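You operate a simulated robot arm through the tools that you are given. There is no shell and no other tool.

You run a simulated robot arm. Do the job below in one go: nothing can be reset, and whatever is moved stays where it is left.

## Task
Warm the engine to at least 70 C, then let it idle.
Fine: room fan on; keep the load knob at 5 and about 2400 rpm, never more than 400 rpm over that, till the heat display shows 70; finish within 12 C over that, load knob at 0, throttle at IDLE, and see IDLE on the message display; press no other button, other controls end as they began.

The check looks at the end state, three seconds after you hand in, the way a careful person would. Anything else that was tipped, shoved, dropped, spilled or broken makes it a failure.

## Robot
A 7-joint arm with a two-finger parallel gripper, fixed in place. Base frame: the origin is on the floor under the middle of its stand, x ahead of it, y to its left, z up; the work surface is at about z = 830. Lengths are in mm, angles in degrees, forces in N, time in s.
It reaches about 1524 mm from its shoulder. Its first joint turns from -149.0 to 149.0 degrees. Payload 3.5 kg.
The TCP is the grasp point between the finger pads, 23 mm short of the fingertips. In the tool frame z runs along the fingers and y along their closing line. The gripper opens to 94 mm. The fingers are 38 mm wide and 10 mm thick; the gripper's body (54 by 96 mm) begins 39 mm behind the TCP.
Orientation is told as [roll, pitch, yaw] about the base's x, y, z axes, in that order, counted from this pose: with the fingers straight down and closing along the base's y, the tool's x points along the base's -x, its y along +y and its z along -z.

## Interface
- The arm moves only by the tool send_rows. Its arguments are lists of equal length, an entry for each row: "delta_pos": the shift along the base's x, y, z in mm, a list of three; "angular": the turn, a rotation vector about the base's x, y, z in degrees, a list of three; "claw": the finger opening in mm, from 0 to 94. In form: {"delta_pos": [[tx, ty, tz], ...], "angular": [[ax, ay, az], ...], "claw": [claw, ...]}. A call has 1 to 20 rows; each row shifts and turns the commanded pose from where the row before left it. Each row takes 0.2 s and may step no farther than 50 mm and 8.6 degrees from the row before; otherwise, or with a gripper value out of range, the whole call is refused. Where a pose cannot be reached the arm comes as near as it can. A force on the tool above 40 N (or 10 N above the force at the start of the call, whichever is more), or a blocked arm, ends the call early, and 0.2 s more pass. The fingers move at their own pace (about 153 mm/s each) and stop on an object; they squeeze with about 26 N. The grip force told is the motor's: it shows also when the fingers shut on nothing. Time passes only in rows, and 0.2 s behind the last, so rows that do not move let the fingers close. The reply holds the time, the measured pose of the TCP, the force on the tool along the base axes, the opening and the grip force, in the units named above and with some noise, with the torque about the TCP (base axes, N m) and any sound that the robot's microphone picked up.
- Cameras (640 x 400 px; columns grow to the right, rows downward): "scene" is fixed at [399.2, 650.4, 1479.8]; the picture's right is [0.63, -0.77, 0.00], its down [-0.73, -0.60, -0.34] and it looks along [0.26, 0.21, -0.94] (base axes); focal length 214 px, centre (320, 200). "wrist" rides on the gripper at [86, 16, -75] in the tool frame; the picture's right is [-0.18, 0.98, 0.00], its down [-0.58, -0.11, -0.81] and it looks along [-0.79, -0.15, 0.59] (tool axes); focal length 243 px, centre (320, 200). There is no depth. A picture from a camera that has moved, and an enlarged one, comes with that camera's place and axes in the base frame and with its lens.
- camera(camera): a new picture of that camera. It takes no simulated time.
- zoom(camera, box): a new picture of the part [left, top, right, bottom] of that camera's present view, enlarged. It takes no simulated time.
- job_done(): hands the job in; it is judged then, once.

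Nothing tells you positions but the pictures and the camera data. Unless the task says otherwise, let go and move clear before handing in.

The tools are called after "Call:" by a JSON object that holds its "name" and its "arguments". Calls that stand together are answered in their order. send_rows: Moves the arm, as the interface text tells. Its arguments: {"type":"object","properties":{"delta_pos":{"type":"array"},"angular":{"type":"array"},"claw":{"type":"array"}},"required":["delta_pos","angular","claw"]} The other tools are called the same way: camera (camera) takes a picture; zoom (camera, box) takes an enlarged picture of a part of a camera's view; job_done () hands the job in.

At the start:

```text
time: 0.0
position: [1065.0, 265.6, 1121.4]
ee_rot: [0.1, -0.1, -0.1]
force: [-0.1, -0.3, 0.0]
ft_torque: [0.0, 0.0, 0.0]
finger_gap: 93.9
grasp_force: 0.0
```

scene: 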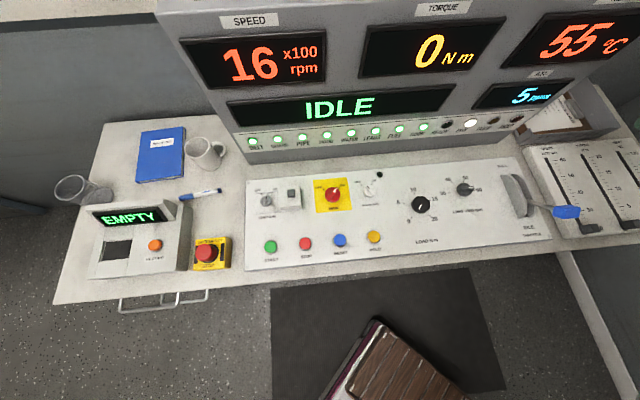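
wrist: 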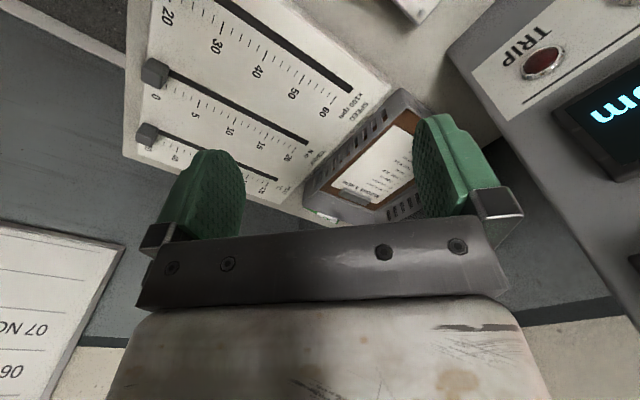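

I see a console with displays (16 x100 rpm, 0 Nm, 55 °C, IDLE), a row of lamps, a desk panel with knobs, buttons, and a throttle lever on the right. I'll zoom in on the parts to read labels before moving.

Call:
{"name": "zoom", "arguments": {"camera": "scene", "box": [240, 160, 400, 260]}}

Call:
{"name": "zoom", "arguments": {"camera": "scene", "box": [380, 150, 540, 250]}}

Call:
{"name": "zoom", "arguments": {"camera": "scene", "box": [480, 140, 640, 240]}}

Call:
{"name": "zoom", "arguments": {"camera": "scene", "box": [230, 80, 390, 180]}}

Call:
{"name": "zoom", "arguments": {"camera": "scene", "box": [380, 70, 540, 170]}}

Call:
{"name": "zoom", "arguments": {"camera": "scene", "box": [80, 180, 240, 280]}}

```text
4.00 times, centred on (320, 210) of scene
camera zoom: at [399.2, 650.4, 1479.8], right [0.63, -0.77, 0.0], down [-0.73, -0.6, -0.34], along [0.26, 0.21, -0.94], focal length 858 px, centre (320, 160)
```

zoom: 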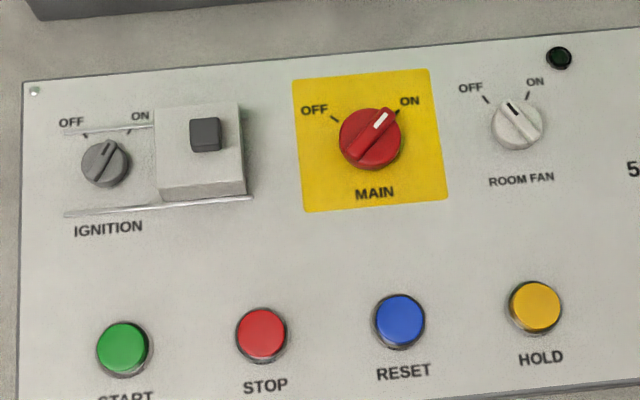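

```text
4.00 times, centred on (460, 200) of scene
camera zoom: at [399.2, 650.4, 1479.8], right [0.63, -0.77, 0.0], down [-0.73, -0.6, -0.34], along [0.26, 0.21, -0.94], focal length 858 px, centre (-240, 200)
```

zoom: 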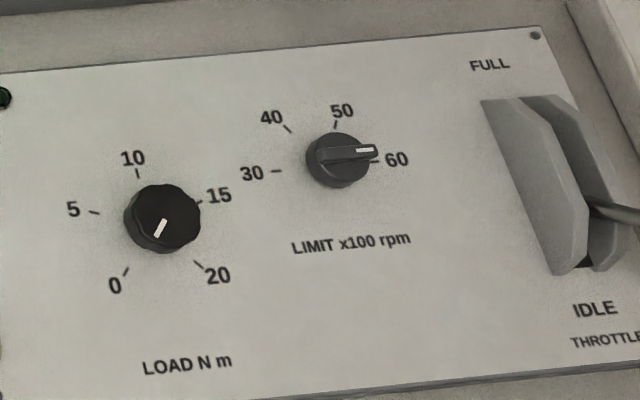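

```text
4.00 times, centred on (560, 190) of scene
camera zoom: at [399.2, 650.4, 1479.8], right [0.63, -0.77, 0.0], down [-0.73, -0.6, -0.34], along [0.26, 0.21, -0.94], focal length 858 px, centre (-640, 240)
```

zoom: 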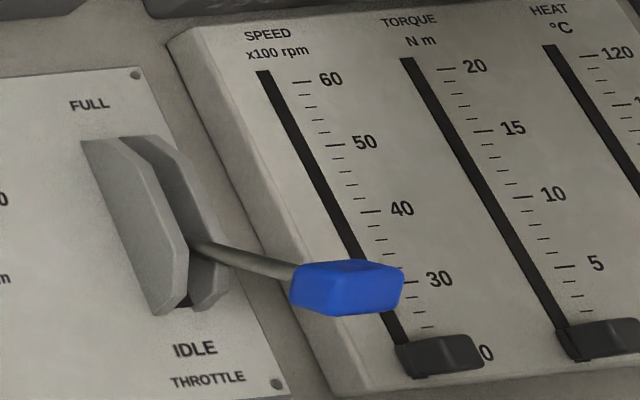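

```text
4.00 times, centred on (310, 130) of scene
camera zoom: at [399.2, 650.4, 1479.8], right [0.63, -0.77, 0.0], down [-0.73, -0.6, -0.34], along [0.26, 0.21, -0.94], focal length 858 px, centre (360, 480)
```

zoom: 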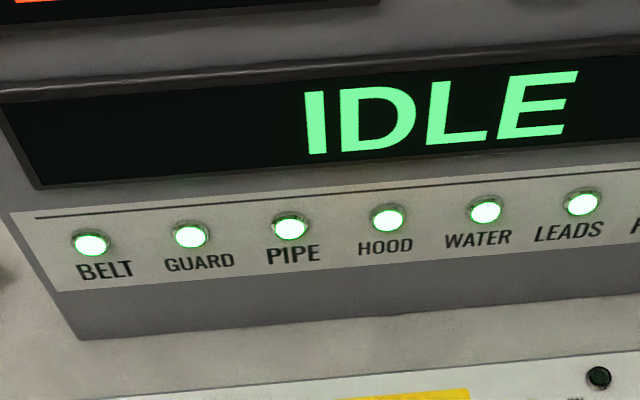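

```text
4.00 times, centred on (460, 120) of scene
camera zoom: at [399.2, 650.4, 1479.8], right [0.63, -0.77, 0.0], down [-0.73, -0.6, -0.34], along [0.26, 0.21, -0.94], focal length 858 px, centre (-240, 520)
```

zoom: 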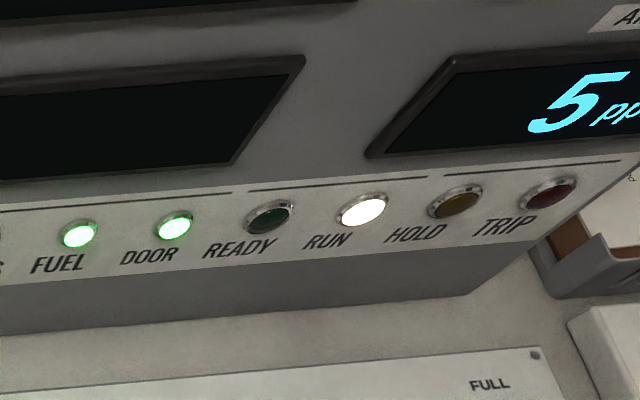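

```text
4.00 times, centred on (160, 230) of scene
camera zoom: at [399.2, 650.4, 1479.8], right [0.63, -0.77, 0.0], down [-0.73, -0.6, -0.34], along [0.26, 0.21, -0.94], focal length 858 px, centre (960, 80)
```

zoom: 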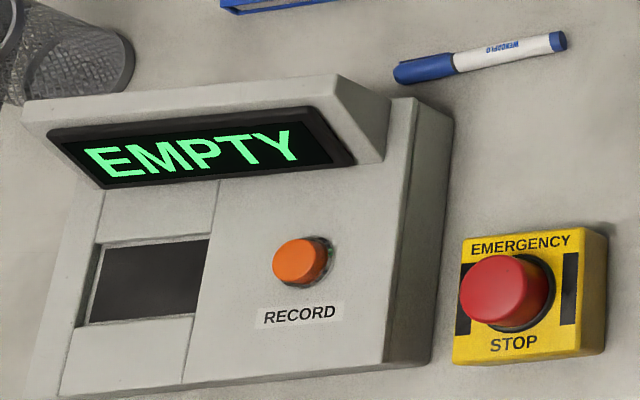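

The room fan is OFF (lamp dark), main ON, load pointer near 0, limit 60, throttle at IDLE. The console seems turned about 45° to the base. I'll look at more detail: the notes, displays and the controls.

Call:
{"name": "zoom", "arguments": {"camera": "scene", "box": [330, 160, 410, 210]}}

Call:
{"name": "zoom", "arguments": {"camera": "scene", "box": [395, 175, 475, 225]}}

Call:
{"name": "zoom", "arguments": {"camera": "scene", "box": [500, 160, 600, 222]}}

Call:
{"name": "zoom", "arguments": {"camera": "scene", "box": [480, 0, 640, 100]}}

Call:
{"name": "zoom", "arguments": {"camera": "wrist", "box": [300, 80, 460, 180]}}

Call:
{"name": "zoom", "arguments": {"camera": "wrist", "box": [0, 200, 160, 400]}}

Call:
{"name": "zoom", "arguments": {"camera": "scene", "box": [280, 300, 440, 400]}}

Call:
{"name": "zoom", "arguments": {"camera": "scene", "box": [120, 110, 240, 190]}}

```text
8.00 times, centred on (370, 185) of scene
camera zoom: at [399.2, 650.4, 1479.8], right [0.63, -0.77, 0.0], down [-0.73, -0.6, -0.34], along [0.26, 0.21, -0.94], focal length 1716 px, centre (-80, 320)
```

zoom: 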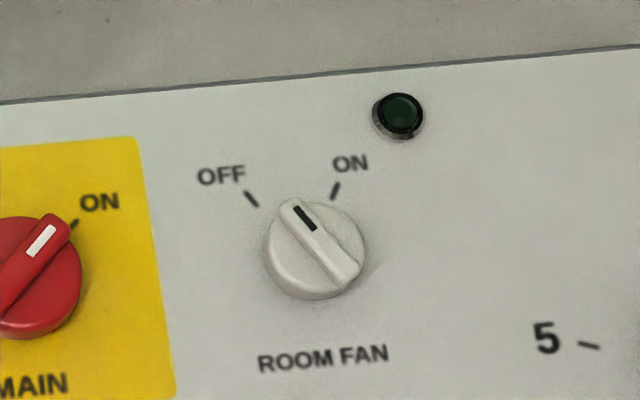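

```text
8.00 times, centred on (435, 200) of scene
camera zoom: at [399.2, 650.4, 1479.8], right [0.63, -0.77, 0.0], down [-0.73, -0.6, -0.34], along [0.26, 0.21, -0.94], focal length 1716 px, centre (-600, 200)
```

zoom: 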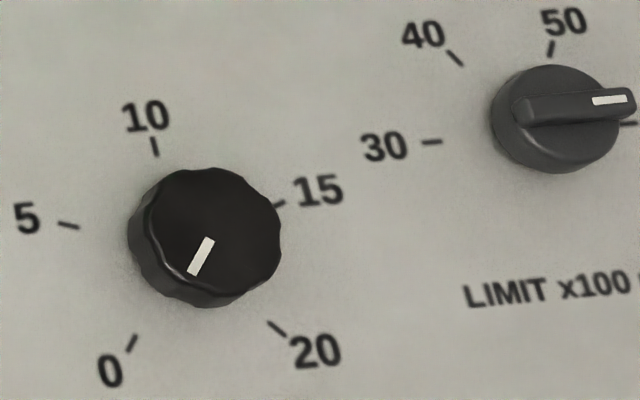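

```text
6.40 times, centred on (550, 191) of scene
camera zoom: at [399.2, 650.4, 1479.8], right [0.63, -0.77, 0.0], down [-0.73, -0.6, -0.34], along [0.26, 0.21, -0.94], focal length 1373 px, centre (-1152, 258)
```

zoom: 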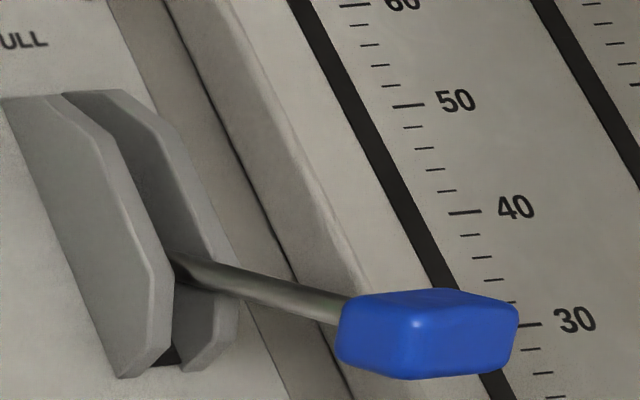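

```text
4.00 times, centred on (560, 50) of scene
camera zoom: at [399.2, 650.4, 1479.8], right [0.63, -0.77, 0.0], down [-0.73, -0.6, -0.34], along [0.26, 0.21, -0.94], focal length 858 px, centre (-640, 800)
```

zoom: 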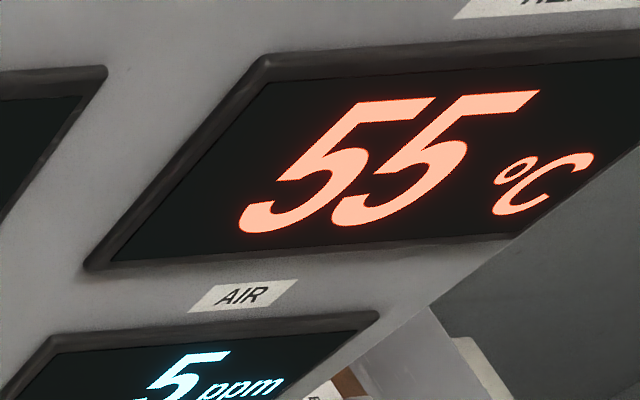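

```text
4.00 times, centred on (380, 130) of wrist
camera zoom: at [976.5, 282.2, 1196.1], right [0.19, 0.98, 0.0], down [0.58, -0.11, 0.81], along [0.79, -0.15, -0.59], focal length 970 px, centre (80, 480)
```

zoom: 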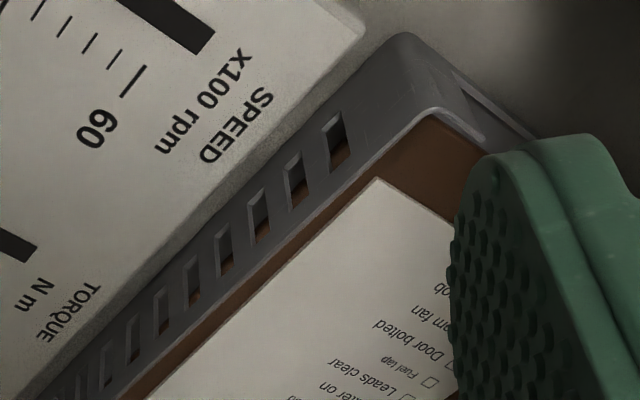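

```text
2.00 times, centred on (80, 300) of wrist
camera zoom: at [976.5, 282.2, 1196.1], right [0.19, 0.98, 0.0], down [0.58, -0.11, 0.81], along [0.79, -0.15, -0.59], focal length 485 px, centre (800, 0)
```

zoom: 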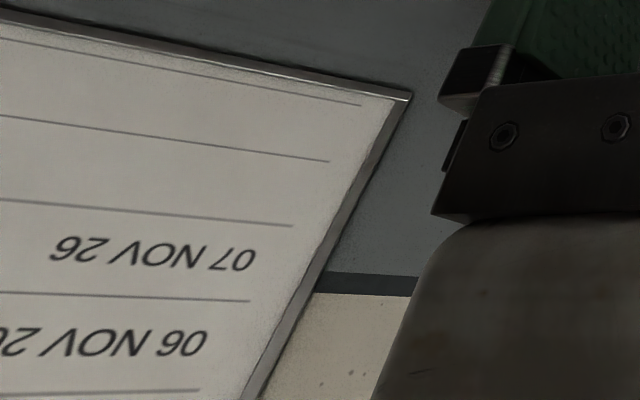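

```text
4.00 times, centred on (360, 350) of scene
camera zoom: at [399.2, 650.4, 1479.8], right [0.63, -0.77, 0.0], down [-0.73, -0.6, -0.34], along [0.26, 0.21, -0.94], focal length 858 px, centre (160, -400)
```

zoom: 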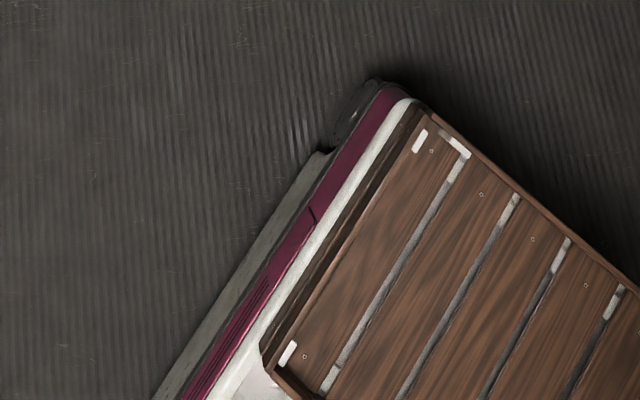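

```text
5.00 times, centred on (180, 150) of scene
camera zoom: at [399.2, 650.4, 1479.8], right [0.63, -0.77, 0.0], down [-0.73, -0.6, -0.34], along [0.26, 0.21, -0.94], focal length 1072 px, centre (1020, 450)
```

zoom: 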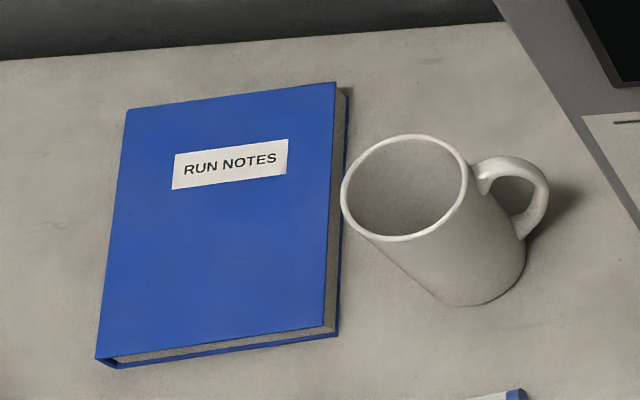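

The console runs at 45° to the base: its right is about (0.71,-0.71) and its back about (0.71,0.71). I'll turn the gripper 45° so that the wrist camera sits on the operator side, and back off a little to view the throttle lever.

Call:
{"name": "send_rows", "arguments": {"delta_pos": [[-20, -20, 5], [-20, -20, 5], [-20, -20, 5], [-20, -20, 5], [-20, -20, 5], [-20, -20, 5]], "angular": [[0, 0, 7.5], [0, 0, 7.5], [0, 0, 7.5], [0, 0, 7.5], [0, 0, 7.5], [0, 0, 7.5]], "claw": [94, 94, 94, 94, 94, 94]}}

Call:
{"name": "camera", "arguments": {"camera": "wrist"}}

Call:
{"name": "camera", "arguments": {"camera": "scene"}}

```text
time: 1.1
position: [983.0, 185.0, 1142.7]
ee_rot: [0.0, -0.5, 30.6]
force: [1.4, -0.8, -3.6]
ft_torque: [0.19, -0.18, 0.11]
finger_gap: 93.6
grasp_force: 0.1
stopped in row 5: the force on the tool passed its limit at 57 N (the readings are from after the stop); the commanded pose is now the measured one
```

```text
taken
camera wrist: at [898.0, 154.0, 1216.6], right [-0.34, 0.94, 0.0], down [0.55, 0.2, 0.81], along [0.76, 0.28, -0.58], focal length 243 px, centre (320, 200)
```

wrist: 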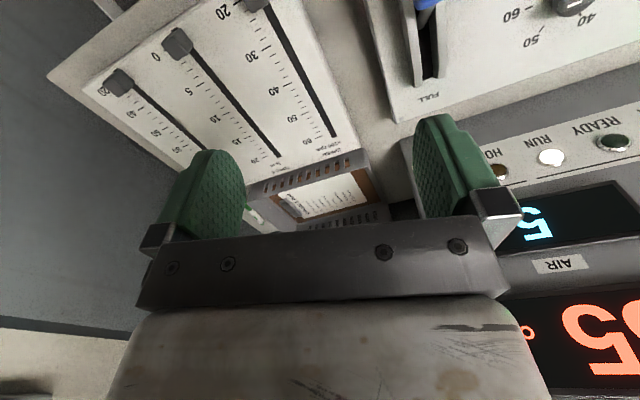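

```text
taken
```

scene: 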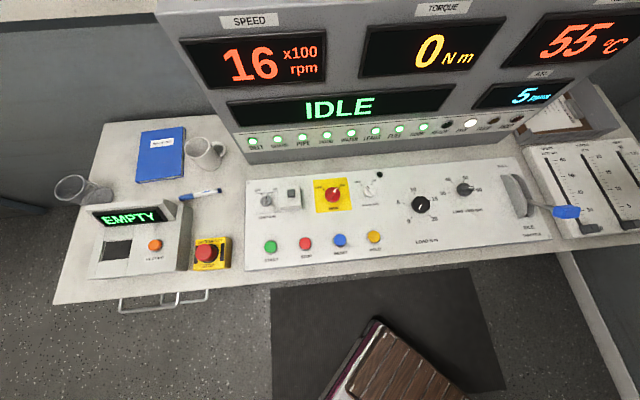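

The call stopped with a force spike of 57 N, though the wrist view shows nothing in contact and the force has dropped back to about zero. I'll make a small, slower move to see whether it's contact or just inertia.

Call:
{"name": "send_rows", "arguments": {"delta_pos": [[0, 0, 0], [-2, -2, 2], [-4, -4, 2], [-4, -4, 2], [-2, -2, 0]], "angular": [[0, 0, 0], [0, 0, 1], [0, 0, 2], [0, 0, 2], [0, 0, 1]], "claw": [94, 94, 94, 94, 94]}}

Call:
{"name": "zoom", "arguments": {"camera": "wrist", "box": [230, 130, 430, 255]}}

```text
time: 2.0
position: [974.9, 176.8, 1147.9]
ee_rot: [-0.1, -0.8, 34.7]
force: [2.8, -1.2, -2.4]
ft_torque: [0.24, -0.1, 0.21]
finger_gap: 94.0
grasp_force: 0.1
stopped in row 4: the force on the tool passed its limit at 42 N (the readings are from after the stop); the commanded pose is now the measured one
```

```text
3.20 times, centred on (330, 192) of wrist
camera zoom: at [892.1, 140.5, 1221.6], right [-0.41, 0.91, 0.0], down [0.53, 0.24, 0.81], along [0.74, 0.33, -0.58], focal length 776 px, centre (288, 224)
```

zoom: 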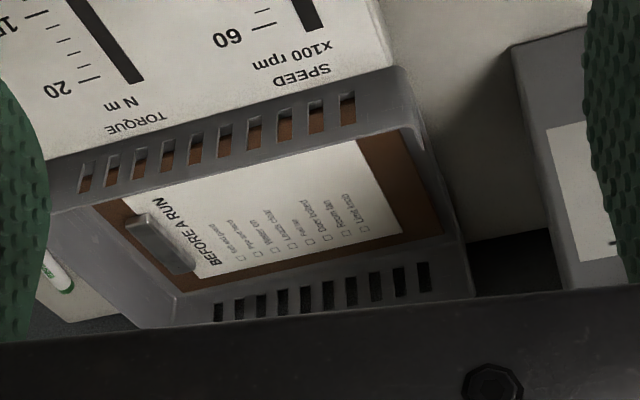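

The residual force and torque point to something touching near the wrist camera from above and behind (maybe the arm's own link or some overhead object). I'll back off a bit along +e2 and down, and check that the force vanishes.

Call:
{"name": "send_rows", "arguments": {"delta_pos": [[3, 3, -3], [5, 5, -5], [5, 5, -5], [3, 3, -3], [0, 0, 0]], "angular": [[0, 0, 0], [0, 0, 0], [0, 0, 0], [0, 0, 0], [0, 0, 0]], "claw": [94, 94, 94, 94, 94]}}

Call:
{"name": "camera", "arguments": {"camera": "wrist"}}

```text
time: 3.2
position: [991.5, 193.9, 1132.2]
ee_rot: [-0.1, -0.7, 34.8]
force: [-0.1, 0.5, -1.0]
ft_torque: [-0.03, 0.02, 0.02]
finger_gap: 93.7
grasp_force: 0.0
```

```text
taken
camera wrist: at [907.9, 156.7, 1205.8], right [-0.41, 0.91, 0.0], down [0.53, 0.24, 0.81], along [0.74, 0.33, -0.58], focal length 243 px, centre (320, 200)
```

wrist: 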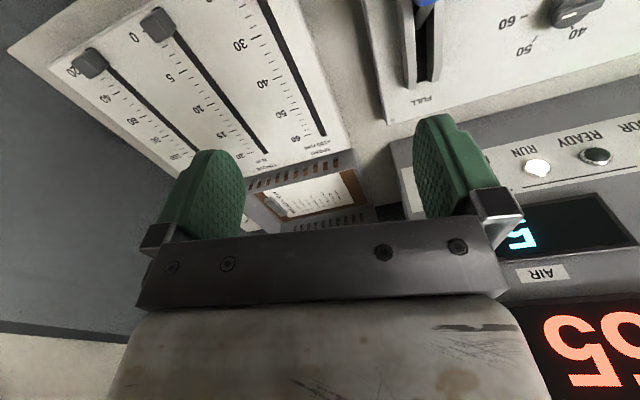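

The force is gone here. I'll finish the turn to 45° in place slowly while shifting towards the load knob side, and watch the force.

Call:
{"name": "send_rows", "arguments": {"delta_pos": [[0, 5, 0], [-3, 10, 0], [-5, 12, 0], [-5, 12, 0], [-3, 8, 0], [0, 0, 0]], "angular": [[0, 0, 1], [0, 0, 2], [0, 0, 3], [0, 0, 3], [0, 0, 1.2], [0, 0, 0]], "claw": [94, 94, 94, 94, 94, 94]}}

Call:
{"name": "camera", "arguments": {"camera": "wrist"}}

Call:
{"name": "camera", "arguments": {"camera": "scene"}}

```text
time: 4.7
position: [975.2, 240.6, 1131.7]
ee_rot: [-0.1, -0.7, 44.9]
force: [0.5, 0.9, 0.2]
ft_torque: [0.0, 0.06, 0.03]
finger_gap: 94.1
grasp_force: 0.0
```

```text
taken
camera wrist: at [900.3, 189.8, 1205.0], right [-0.56, 0.83, 0.0], down [0.48, 0.33, 0.81], along [0.67, 0.46, -0.58], focal length 243 px, centre (320, 200)
```

wrist: 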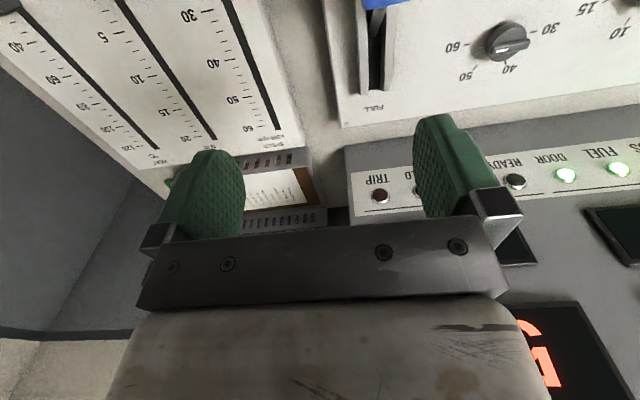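

```text
taken
```

scene: 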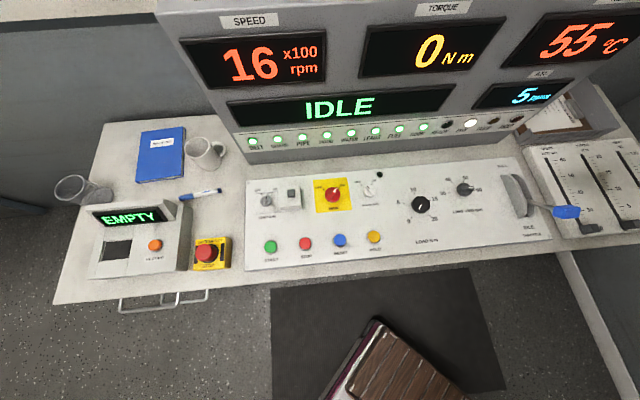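

The wrist is now aligned with the console and there's no contact. Triangulating puts the panel face at about z=843 and the limit knob's top at 864. The throttle handle should be almost under the TCP, so I'll go lower and a little back to see it.

Call:
{"name": "send_rows", "arguments": {"delta_pos": [[-3, -3, -10], [-5, -5, -15], [-5, -5, -15], [-5, -5, -15], [-5, -5, -15], [-5, -5, -10], [0, 0, 0]], "angular": [[0, 0, 0], [0, 0, 0], [0, 0, 0], [0, 0, 0], [0, 0, 0], [0, 0, 0], [0, 0, 0]], "claw": [94, 94, 94, 94, 94, 94, 94]}}

Call:
{"name": "camera", "arguments": {"camera": "wrist"}}

Call:
{"name": "camera", "arguments": {"camera": "scene"}}

```text
time: 6.2
position: [946.6, 212.2, 1050.8]
ee_rot: [-0.1, -0.8, 44.9]
force: [0.4, 0.7, -0.2]
ft_torque: [0.02, 0.01, 0.0]
finger_gap: 94.0
grasp_force: 0.1
```

```text
taken
camera wrist: at [872.0, 161.4, 1124.7], right [-0.56, 0.83, 0.0], down [0.48, 0.33, 0.81], along [0.67, 0.46, -0.58], focal length 243 px, centre (320, 200)
```

wrist: 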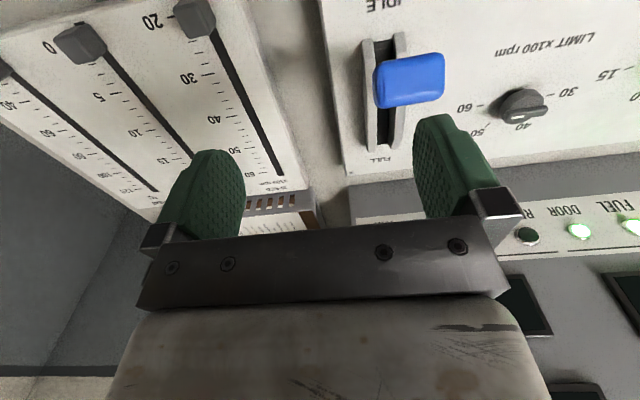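

```text
taken
```

scene: 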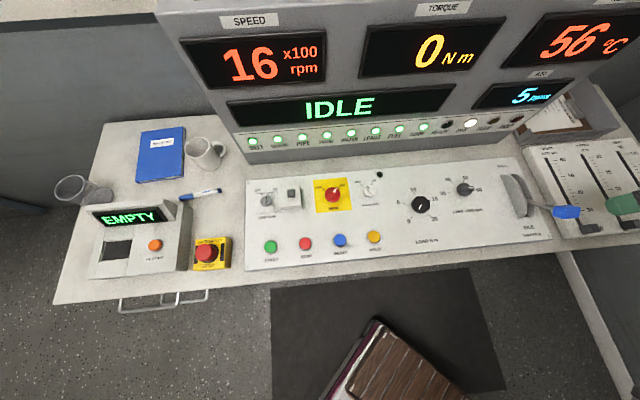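

The throttle handle is centred at about (911, 266, 958), leaning to the front on a pivot near the panel. The heat display is already at 56 at idle, so I'll keep moving: next is the room fan knob at about (690, 690), turning the gripper 30° further to line up with its bar.

Call:
{"name": "send_rows", "arguments": {"delta_pos": [[-10.7, 19.9, 0], [-21.4, 39.8, 0], [-21.4, 39.8, 0], [-21.4, 39.8, 0], [-21.4, 39.8, 0], [-21.4, 39.8, 0], [-21.4, 39.8, 0], [-21.4, 39.8, -5], [-21.4, 39.8, -10], [-21.4, 39.8, -10], [-21.4, 39.8, -10], [-21.4, 39.8, -10], [-10.7, 19.9, -6], [0, 0, 0]], "angular": [[0, 0, 1], [0, 0, 2.5], [0, 0, 2.5], [0, 0, 2.5], [0, 0, 2.5], [0, 0, 2.5], [0, 0, 2.5], [0, 0, 2.5], [0, 0, 2.5], [0, 0, 2.5], [0, 0, 2.5], [0, 0, 2.5], [0, 0, 1.5], [0, 0, 0]], "claw": [94, 94, 94, 94, 94, 94, 94, 94, 94, 94, 94, 94, 94, 94]}}

Call:
{"name": "camera", "arguments": {"camera": "wrist"}}

Call:
{"name": "camera", "arguments": {"camera": "scene"}}

```text
time: 9.2
position: [692.0, 690.5, 1001.4]
ee_rot: [-0.2, -0.8, 74.9]
force: [-0.1, 0.7, -0.1]
ft_torque: [-0.03, -0.01, 0.02]
finger_gap: 94.2
grasp_force: 0.0
```

```text
taken
camera wrist: at [651.7, 610.0, 1074.8], right [-0.9, 0.43, 0.0], down [0.25, 0.52, 0.81], along [0.35, 0.73, -0.58], focal length 243 px, centre (320, 200)
```

wrist: 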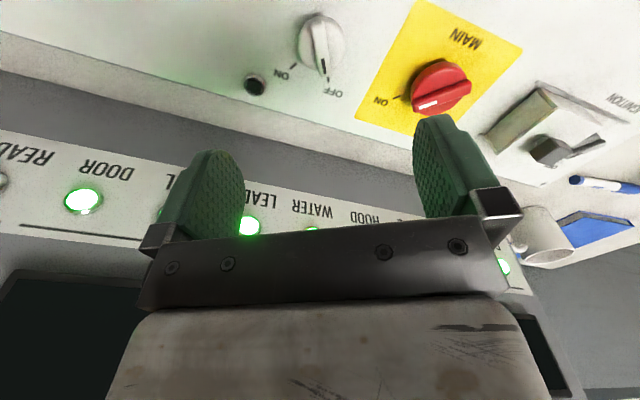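

```text
taken
```

scene: 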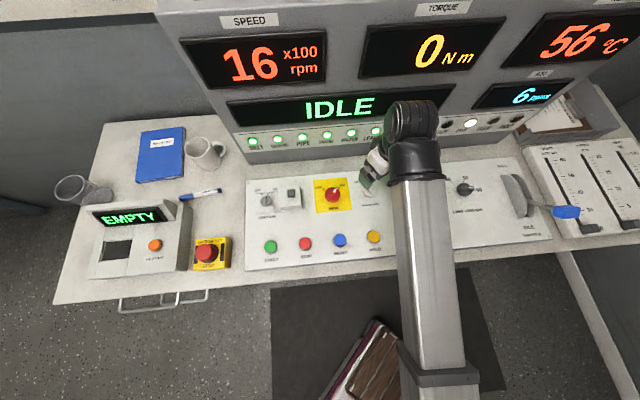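

The arm is now above the room fan knob, and the forearm comes in almost level from the operator side. I'll zoom in on the knob from the wrist camera.

Call:
{"name": "zoom", "arguments": {"camera": "wrist", "box": [240, 0, 400, 100]}}

Call:
{"name": "zoom", "arguments": {"camera": "scene", "box": [340, 150, 420, 200]}}

```text
4.00 times, centred on (320, 50) of wrist
camera zoom: at [651.7, 610.0, 1074.8], right [-0.9, 0.43, 0.0], down [0.25, 0.52, 0.81], along [0.35, 0.73, -0.58], focal length 970 px, centre (320, 800)
```

zoom: 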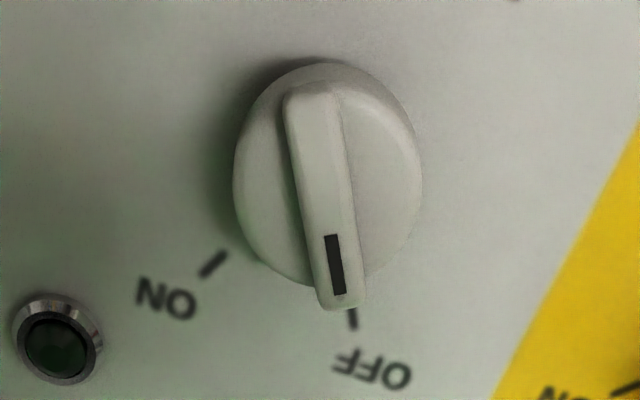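

```text
8.00 times, centred on (380, 175) of scene
camera zoom: at [399.2, 650.4, 1479.8], right [0.63, -0.77, 0.0], down [-0.73, -0.6, -0.34], along [0.26, 0.21, -0.94], focal length 1716 px, centre (-160, 400)
```

zoom: 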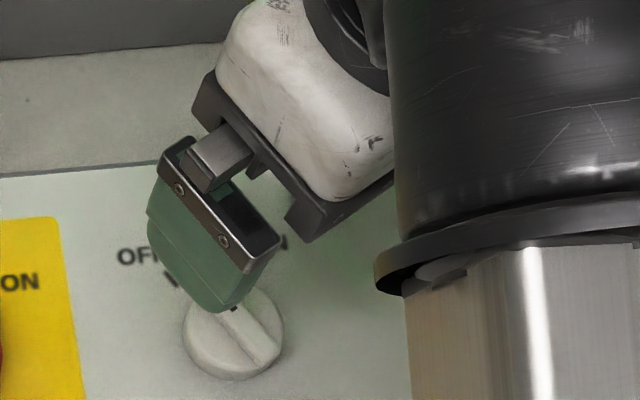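

The fan knob is a 38 mm disc centred near (688, 689) with a ridge on top along the tool's x, its top at z≈872. I'll descend with the fingertips just above the disc and close on the ridge.

Call:
{"name": "send_rows", "arguments": {"delta_pos": [[-2, -1, -20], [-2, 0, -35], [0, 0, -35], [0, 0, -18], [0, 0, -7], [0, 0, 0], [0, 0, 0], [0, 0, 0]], "angular": [[0, 0, 0], [0, 0, 0], [0, 0, 0], [0, 0, 0], [0, 0, 0], [0, 0, 0], [0, 0, 0], [0, 0, 0]], "claw": [60, 50, 50, 50, 50, 50, 0, 0]}}

Call:
{"name": "camera", "arguments": {"camera": "wrist"}}

```text
time: 11.1
position: [688.6, 687.2, 886.9]
ee_rot: [-0.1, -0.8, 74.9]
force: [13.6, -3.6, -3.0]
ft_torque: [0.17, -0.61, -0.04]
finger_gap: 35.4
grasp_force: 45.2
```

```text
taken
camera wrist: at [648.7, 607.6, 959.7], right [-0.9, 0.43, 0.0], down [0.25, 0.52, 0.81], along [0.35, 0.73, -0.58], focal length 243 px, centre (320, 200)
```

wrist: 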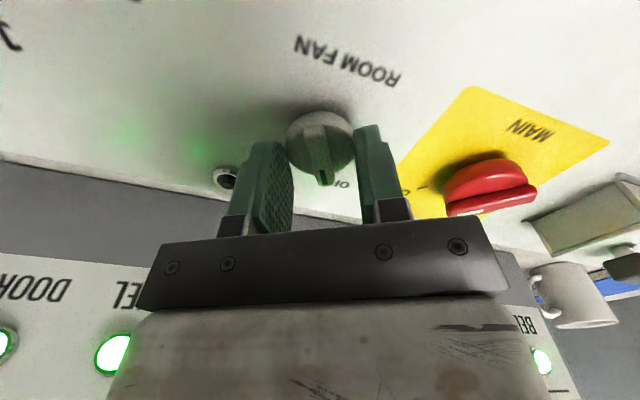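

The fingers are on the disc (gap 35 mm), a little off centre to one side by the sideways force. I'll shift about 2 mm to centre and begin turning clockwise.

Call:
{"name": "send_rows", "arguments": {"delta_pos": [[2, -0.5, 0], [0, 0, 0], [0, 0, 0]], "angular": [[0, 0, 0], [0, 0, -5], [0, 0, -8]], "claw": [0, 0, 0]}}

Call:
{"name": "zoom", "arguments": {"camera": "wrist", "box": [240, 80, 400, 180]}}

```text
time: 11.8
position: [688.1, 687.9, 886.6]
ee_rot: [-0.1, -0.8, 61.8]
force: [9.3, -1.7, 4.2]
ft_torque: [-0.12, 0.06, -0.02]
finger_gap: 35.2
grasp_force: 44.8
```

```text
4.00 times, centred on (320, 130) of wrist
camera zoom: at [631.4, 618.5, 959.8], right [-0.78, 0.63, 0.0], down [0.36, 0.45, 0.81], along [0.51, 0.64, -0.58], focal length 970 px, centre (320, 480)
```

zoom: 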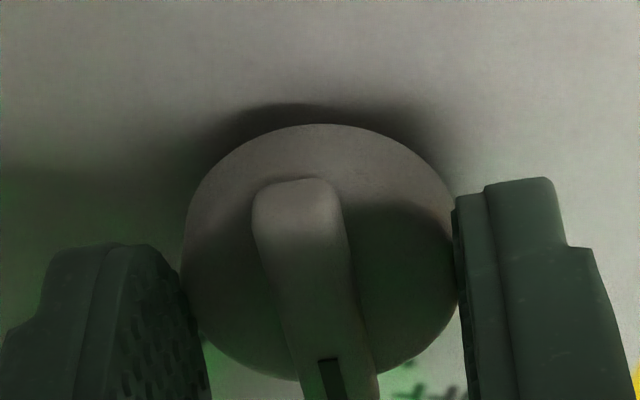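

The ridge seems to turn with the fingers. I'll carry on clockwise to about 60° total.

Call:
{"name": "send_rows", "arguments": {"delta_pos": [[-1, 0, 0], [-1, -1, 0], [0, 0, 0], [0, 0, 0], [0, 0, 0], [0, 0, 0]], "angular": [[0, 0, -8], [0, 0, -8], [0, 0, -8], [0, 0, -8], [0, 0, -8], [0, 0, -7]], "claw": [0, 0, 0, 0, 0, 0]}}

Call:
{"name": "zoom", "arguments": {"camera": "wrist", "box": [200, 60, 440, 210]}}

Call:
{"name": "zoom", "arguments": {"camera": "scene", "box": [340, 150, 420, 200]}}

```text
time: 13.2
position: [686.5, 690.2, 886.4]
ee_rot: [0.3, -1.2, 14.8]
force: [27.3, 24.6, 10.5]
ft_torque: [0.36, -0.1, 0.08]
finger_gap: 35.3
grasp_force: 44.7
```

```text
2.67 times, centred on (320, 135) of wrist
camera zoom: at [596.7, 681.9, 959.4], right [-0.07, 1.0, 0.01], down [0.57, 0.04, 0.82], along [0.82, 0.06, -0.58], focal length 647 px, centre (320, 373)
```

zoom: 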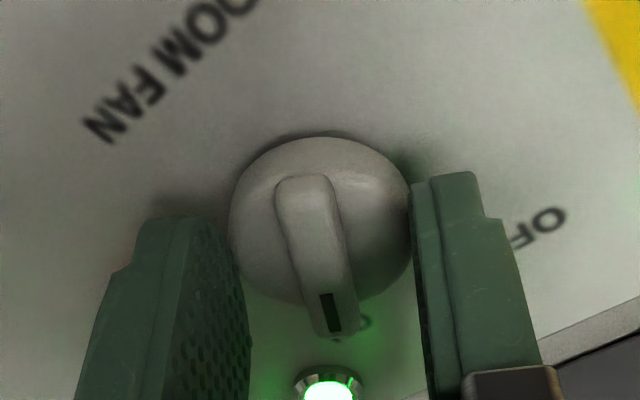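

```text
8.00 times, centred on (380, 175) of scene
camera zoom: at [399.2, 650.4, 1479.8], right [0.63, -0.77, 0.0], down [-0.73, -0.6, -0.34], along [0.26, 0.21, -0.94], focal length 1716 px, centre (-160, 400)
```

zoom: 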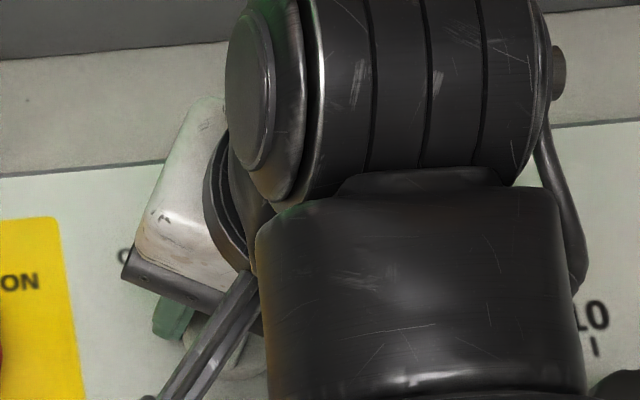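

The fan lamp is lit, so the fan is ON. I'll release, rise, and travel to the load knob at about (750, 543), turning back to 75° of yaw on the way.

Call:
{"name": "send_rows", "arguments": {"delta_pos": [[0, 0, 0], [0, 0, 10], [0, 0, 30], [0, 0, 40], [9, -21, 30], [18, -42, 0], [18, -42, 0], [18, -42, 0], [1, 0, 0], [0, 0, 0]], "angular": [[0, 0, 0], [0, 0, 0], [0, 0, 0], [0, 0, 8.5], [0, 0, 8.5], [0, 0, 8.5], [0, 0, 8.5], [0, 0, 8.5], [0, 0, 8.5], [0, 0, 8.5]], "claw": [60, 60, 60, 60, 80, 90, 90, 90, 90, 90]}}

Call:
{"name": "camera", "arguments": {"camera": "wrist"}}

Call:
{"name": "camera", "arguments": {"camera": "scene"}}

```text
time: 15.4
position: [750.6, 539.0, 996.3]
ee_rot: [0.0, -0.9, 74.6]
force: [0.3, -0.4, 0.0]
ft_torque: [0.01, -0.04, 0.0]
finger_gap: 90.0
grasp_force: 0.0
```

```text
taken
camera wrist: at [710.3, 459.4, 1069.2], right [-0.9, 0.44, 0.0], down [0.26, 0.52, 0.81], along [0.36, 0.73, -0.58], focal length 243 px, centre (320, 200)
```

wrist: 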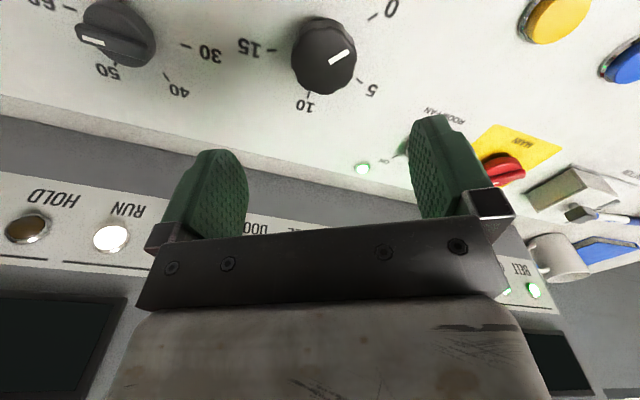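

```text
taken
```

scene: 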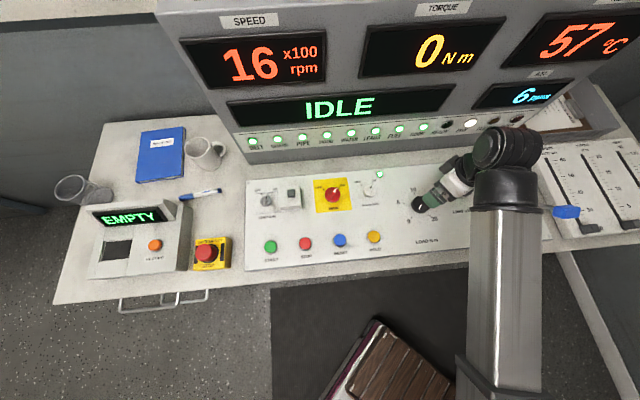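

Fan lamp stays lit; displays are 16, 0 Nm, 57 °C, IDLE. I'll zoom in on the load knob to get its centre and pointer.

Call:
{"name": "zoom", "arguments": {"camera": "wrist", "box": [240, 0, 420, 112]}}

```text
3.56 times, centred on (330, 56) of wrist
camera zoom: at [710.3, 459.4, 1069.2], right [-0.9, 0.44, 0.0], down [0.26, 0.52, 0.81], along [0.36, 0.73, -0.58], focal length 863 px, centre (284, 712)
```

zoom: 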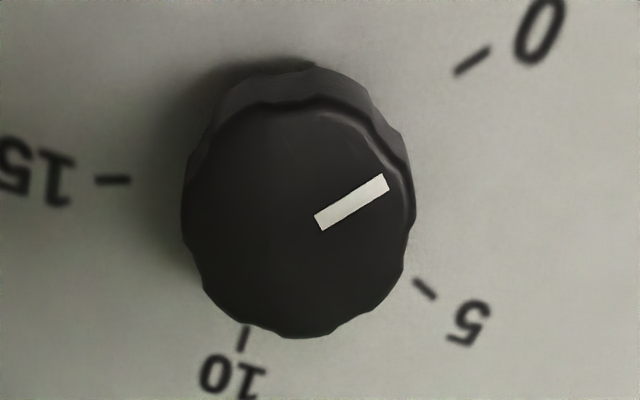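

The load knob's top centre is near (748, 543, 870), about 51 mm across, with its pointer at 0. I'll descend and close on it.

Call:
{"name": "send_rows", "arguments": {"delta_pos": [[-1, 2, -25], [-1, 2, -40], [0, 0, -35], [0, 0, -15], [0, 0, -6], [0, 0, 0], [0, 0, 0]], "angular": [[0, 0, 0], [0, 0, 0], [0, 0, 0], [0, 0, 0], [0, 0, 0], [0, 0, 0], [0, 0, 0]], "claw": [80, 75, 75, 75, 75, 40, 40]}}

Call:
{"name": "zoom", "arguments": {"camera": "wrist", "box": [220, 60, 420, 185]}}

```text
time: 17.1
position: [750.4, 544.1, 875.6]
ee_rot: [-0.1, -0.8, 74.4]
force: [-0.4, 1.6, 0.8]
ft_torque: [0.08, -0.13, -0.01]
finger_gap: 51.5
grasp_force: 44.9
```

```text
3.20 times, centred on (320, 122) of wrist
camera zoom: at [708.6, 463.5, 948.5], right [-0.9, 0.44, 0.0], down [0.26, 0.52, 0.81], along [0.36, 0.73, -0.58], focal length 776 px, centre (320, 448)
```

zoom: 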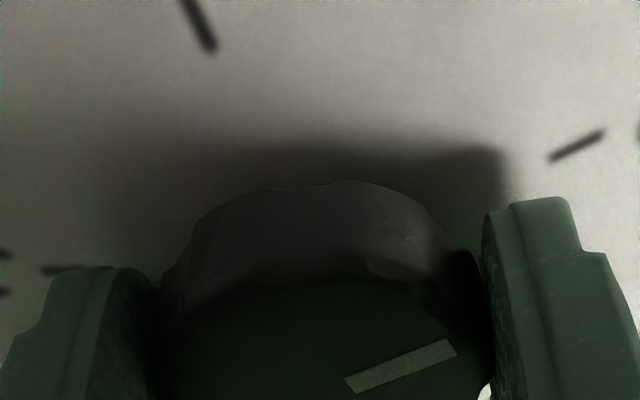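

Gripped squarely (gap 51.5, almost no side force). I'll turn it about 1 Nm clockwise first and check how the idling engine takes it.

Call:
{"name": "send_rows", "arguments": {"delta_pos": [[0, 0, 0], [0, 0, 0], [0, 0, 0], [0, 0, 0]], "angular": [[0, 0, -5], [0, 0, -5], [0, 0, -4], [0, 0, 0]], "claw": [40, 40, 40, 40]}}

Call:
{"name": "camera", "arguments": {"camera": "scene"}}

Call:
{"name": "zoom", "arguments": {"camera": "wrist", "box": [220, 60, 420, 185]}}

```text
time: 18.1
position: [748.1, 543.2, 874.9]
ee_rot: [0.0, -0.9, 60.2]
force: [3.1, -2.2, 1.0]
ft_torque: [0.22, 0.16, -0.03]
finger_gap: 51.4
grasp_force: 45.2
```

```text
taken
```

scene: 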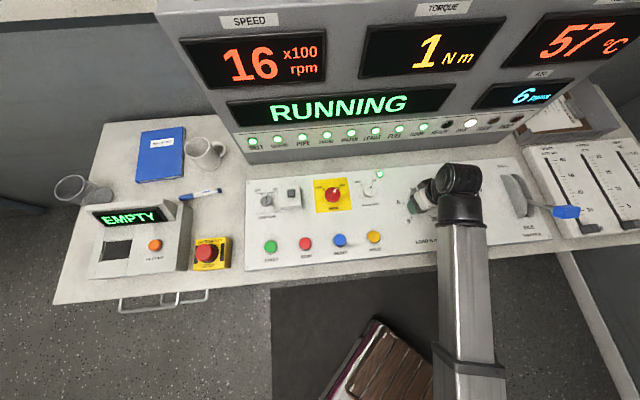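

```text
3.20 times, centred on (320, 122) of wrist
camera zoom: at [690.0, 475.6, 948.5], right [-0.76, 0.65, 0.0], down [0.38, 0.44, 0.81], along [0.53, 0.62, -0.58], focal length 776 px, centre (320, 448)
```

zoom: 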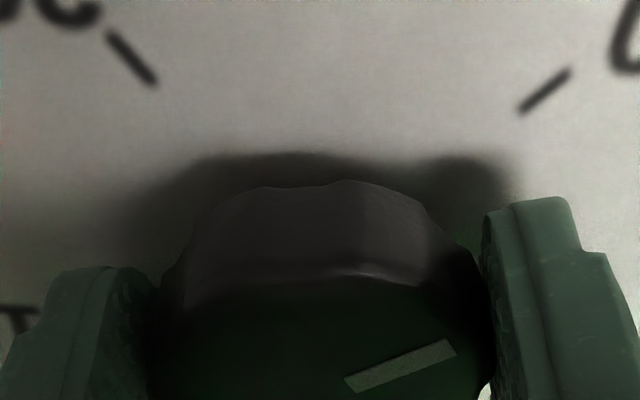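

Load reads 1 Nm and speed still shows 16, with the message RUNNING. I'll go on to about 2.5 Nm and check again.

Call:
{"name": "send_rows", "arguments": {"delta_pos": [[0, 0, 0], [0, 0, 0], [0, 0, 0], [0, 0, 0], [0, 0, 0]], "angular": [[0, 0, -7], [0, 0, -7], [0, 0, -6], [0, 0, 0], [0, 0, 0]], "claw": [40, 40, 40, 40, 40]}}

Call:
{"name": "camera", "arguments": {"camera": "scene"}}

```text
time: 19.2
position: [748.5, 543.2, 874.5]
ee_rot: [0.0, -0.8, 40.3]
force: [2.9, -0.1, -3.5]
ft_torque: [-0.21, -0.04, 0.01]
finger_gap: 51.6
grasp_force: 44.8
```

```text
taken
```

scene: 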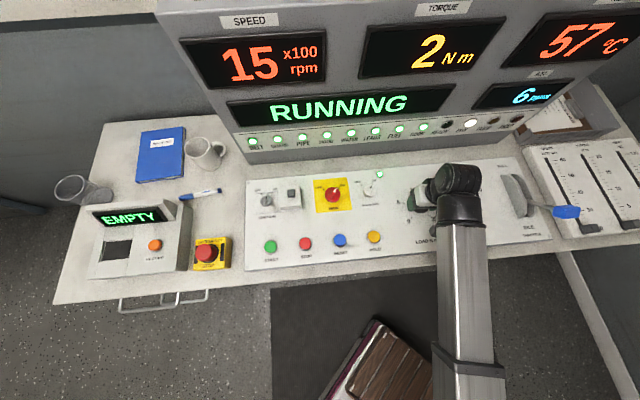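

Speed shows 15 at about 2.5 Nm, so it droops gently. I'll go on to about 3.8 Nm and check once more.

Call:
{"name": "send_rows", "arguments": {"delta_pos": [[0, 0, 0], [0, 0, 0], [0, 0, 0], [0, 0, 0], [0, 0, 0]], "angular": [[0, 0, -6], [0, 0, -6], [0, 0, -5], [0, 0, 0], [0, 0, 0]], "claw": [40, 40, 40, 40, 40]}}

Call:
{"name": "camera", "arguments": {"camera": "scene"}}

```text
time: 20.4
position: [748.2, 544.7, 874.1]
ee_rot: [-0.1, -0.7, 23.4]
force: [5.5, 7.6, -16.0]
ft_torque: [0.37, -0.26, 0.02]
finger_gap: 51.4
grasp_force: 44.8
```

```text
taken
```

scene: 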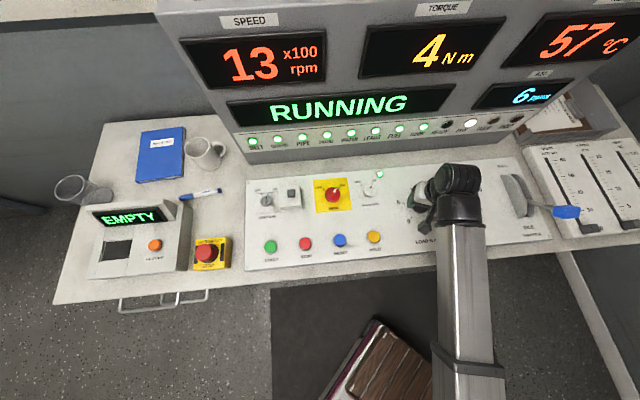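

Speed fell to 13 at about 4 Nm, which is heading towards a stall. I'll turn back to about 2 Nm, then raise the throttle before setting the full 5.

Call:
{"name": "send_rows", "arguments": {"delta_pos": [[0, 0, 0.5], [0, 0, 0.5], [0, 0, 0], [0, 0, 0]], "angular": [[0, 0, 8], [0, 0, 8], [0, 0, 7], [0, 0, 0]], "claw": [40, 40, 40, 40]}}

Call:
{"name": "camera", "arguments": {"camera": "scene"}}

```text
time: 21.4
position: [749.0, 543.1, 874.7]
ee_rot: [-0.1, -0.8, 46.5]
force: [10.2, 4.0, -31.8]
ft_torque: [0.42, -0.63, 0.0]
finger_gap: 51.4
grasp_force: 44.9
```

```text
taken
```

scene: 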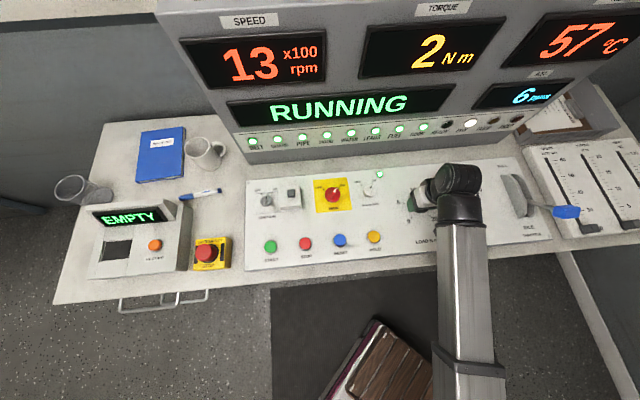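

Torque is 2, speed still 13 (it lags). I'll hold briefly to see which way the speed is going before I let go.

Call:
{"name": "send_rows", "arguments": {"delta_pos": [[0, 0, -0.5], [0, 0, -0.5]], "angular": [[0, 0, 0], [0, 0, 0]], "claw": [40, 40]}}

Call:
{"name": "zoom", "arguments": {"camera": "scene", "box": [160, 0, 640, 160]}}

```text
time: 22.1
position: [748.0, 543.8, 875.4]
ee_rot: [-0.2, -0.8, 46.4]
force: [11.9, 1.1, -19.6]
ft_torque: [-0.36, 0.07, 0.0]
finger_gap: 51.2
grasp_force: 44.6
```

```text
1.33 times, centred on (400, 80) of scene
camera zoom: at [399.2, 650.4, 1479.8], right [0.63, -0.77, 0.0], down [-0.73, -0.6, -0.34], along [0.26, 0.21, -0.94], focal length 286 px, centre (213, 360)
```

zoom: 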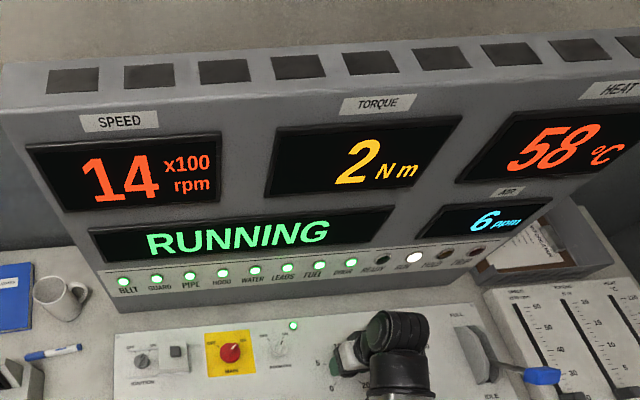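

Speed is recovering (14) at 2 Nm. I'll release the knob, rise, and travel to above the throttle handle.

Call:
{"name": "send_rows", "arguments": {"delta_pos": [[0, 0, 0], [0, 0, 15], [0, 0, 45], [10.1, -17.3, 45], [22.8, -38.8, 25], [22.8, -38.8, 25], [22.8, -38.8, 10], [22.8, -38.8, 0], [22.8, -38.8, 0], [22.8, -38.8, 0], [16.2, -27.6, 0], [0, 0, 0]], "angular": [[0, 0, 0], [0, 0, 0], [0, 0, 0], [0, 0, -1.4], [0, 0, 0], [0, 0, 0], [0, 0, 0], [0, 0, 0], [0, 0, 0], [0, 0, 0], [0, 0, 0], [0, 0, 0]], "claw": [75, 75, 75, 90, 94, 94, 94, 94, 94, 94, 94, 94]}}

Call:
{"name": "camera", "arguments": {"camera": "wrist"}}

Call:
{"name": "camera", "arguments": {"camera": "scene"}}

```text
refused: row 5 steps farther than a row can; nothing moved
```

```text
taken
camera wrist: at [675.1, 491.7, 948.7], right [-0.58, 0.81, 0.0], down [0.47, 0.34, 0.81], along [0.66, 0.48, -0.58], focal length 243 px, centre (320, 200)
```

wrist: 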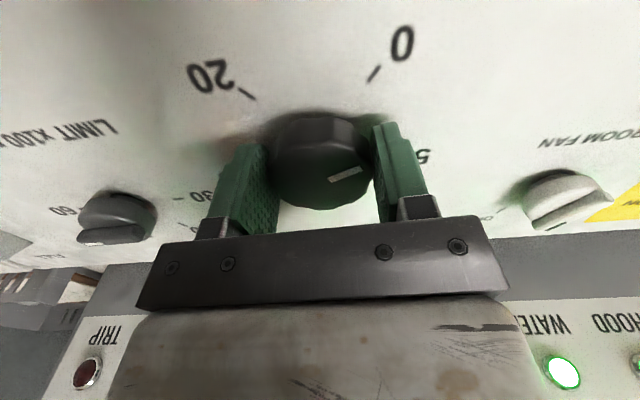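

```text
taken
```

scene: 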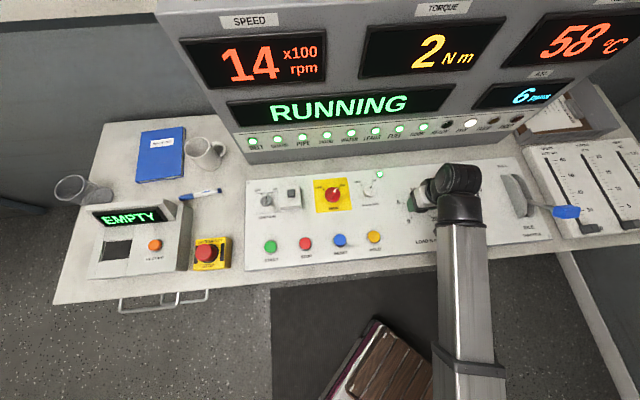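

One row was too long, so nothing moved. I'll send the same path with shorter steps.

Call:
{"name": "send_rows", "arguments": {"delta_pos": [[0, 0, 0], [0, 0, 15], [0, 0, 45], [5, -8.7, 45], [20, -34, 25], [20, -34, 25], [22.8, -38.8, 10], [22.8, -38.8, 0], [22.8, -38.8, 0], [22.8, -38.8, 0], [22.8, -38.8, 0], [4, -7, 0]], "angular": [[0, 0, 0], [0, 0, 0], [0, 0, 0], [0, 0, -1.4], [0, 0, 0], [0, 0, 0], [0, 0, 0], [0, 0, 0], [0, 0, 0], [0, 0, 0], [0, 0, 0], [0, 0, 0]], "claw": [75, 75, 75, 90, 94, 94, 94, 94, 94, 94, 94, 94]}}

Call:
{"name": "camera", "arguments": {"camera": "wrist"}}

Call:
{"name": "camera", "arguments": {"camera": "scene"}}

```text
time: 24.6
position: [910.7, 265.7, 1040.6]
ee_rot: [-0.2, -0.7, 45.1]
force: [0.5, -0.3, 0.0]
ft_torque: [0.0, 0.0, -0.01]
finger_gap: 94.0
grasp_force: 0.1
```

```text
taken
camera wrist: at [835.2, 215.3, 1113.9], right [-0.57, 0.82, 0.0], down [0.48, 0.33, 0.81], along [0.67, 0.46, -0.58], focal length 243 px, centre (320, 200)
```

wrist: 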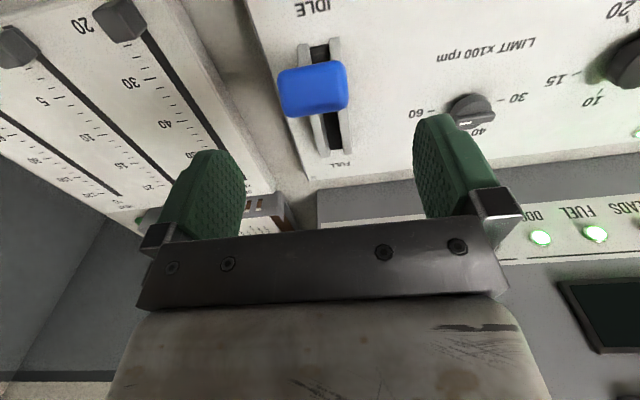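

```text
taken
```

scene: 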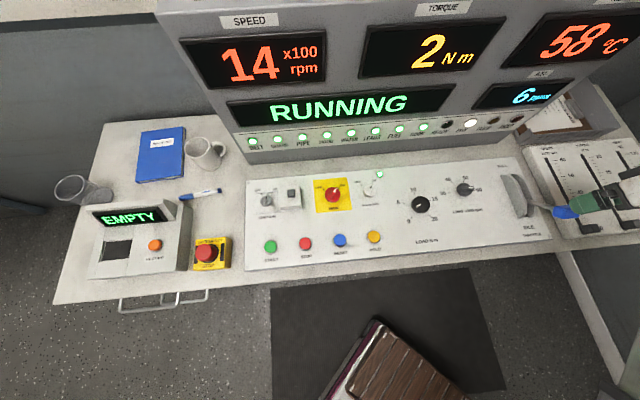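

The throttle handle is at about (911, 263, 960), 48 mm wide along the closing line, and the engine is steady at 14 with 2 Nm. I'll descend over it and close on its sides.

Call:
{"name": "send_rows", "arguments": {"delta_pos": [[0, -1, -20], [0, -1, -35], [0, 0, -20], [0, 0, -7], [0, 0, 0], [0, 0, 0]], "angular": [[0, 0, 0], [0, 0, 0], [0, 0, 0], [0, 0, 0], [0, 0, 0], [0, 0, 0]], "claw": [94, 94, 94, 94, 35, 35]}}

Call:
{"name": "camera", "arguments": {"camera": "wrist"}}

Call:
{"name": "camera", "arguments": {"camera": "scene"}}

```text
time: 26.1
position: [912.3, 261.9, 958.0]
ee_rot: [-0.1, -0.7, 44.8]
force: [15.5, -14.2, -4.1]
ft_torque: [0.02, 0.3, 0.16]
finger_gap: 46.0
grasp_force: 44.3
```

```text
taken
camera wrist: at [837.4, 212.0, 1030.8], right [-0.56, 0.83, 0.0], down [0.48, 0.33, 0.81], along [0.67, 0.46, -0.58], focal length 243 px, centre (320, 200)
```

wrist: 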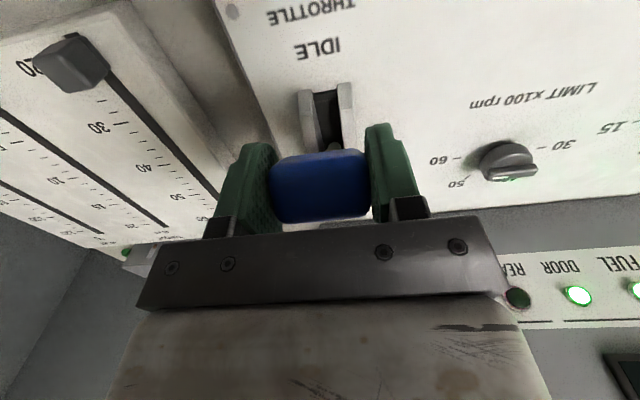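

```text
taken
```

scene: 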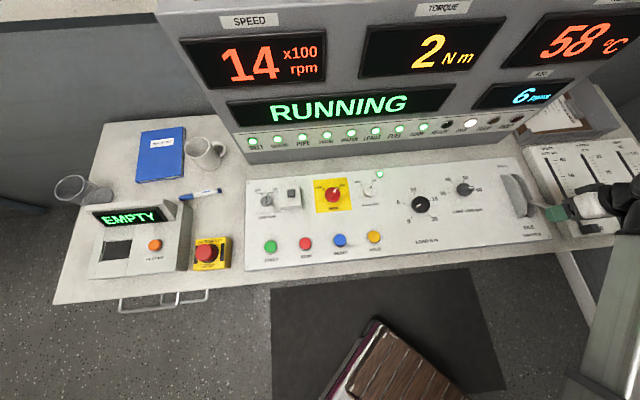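

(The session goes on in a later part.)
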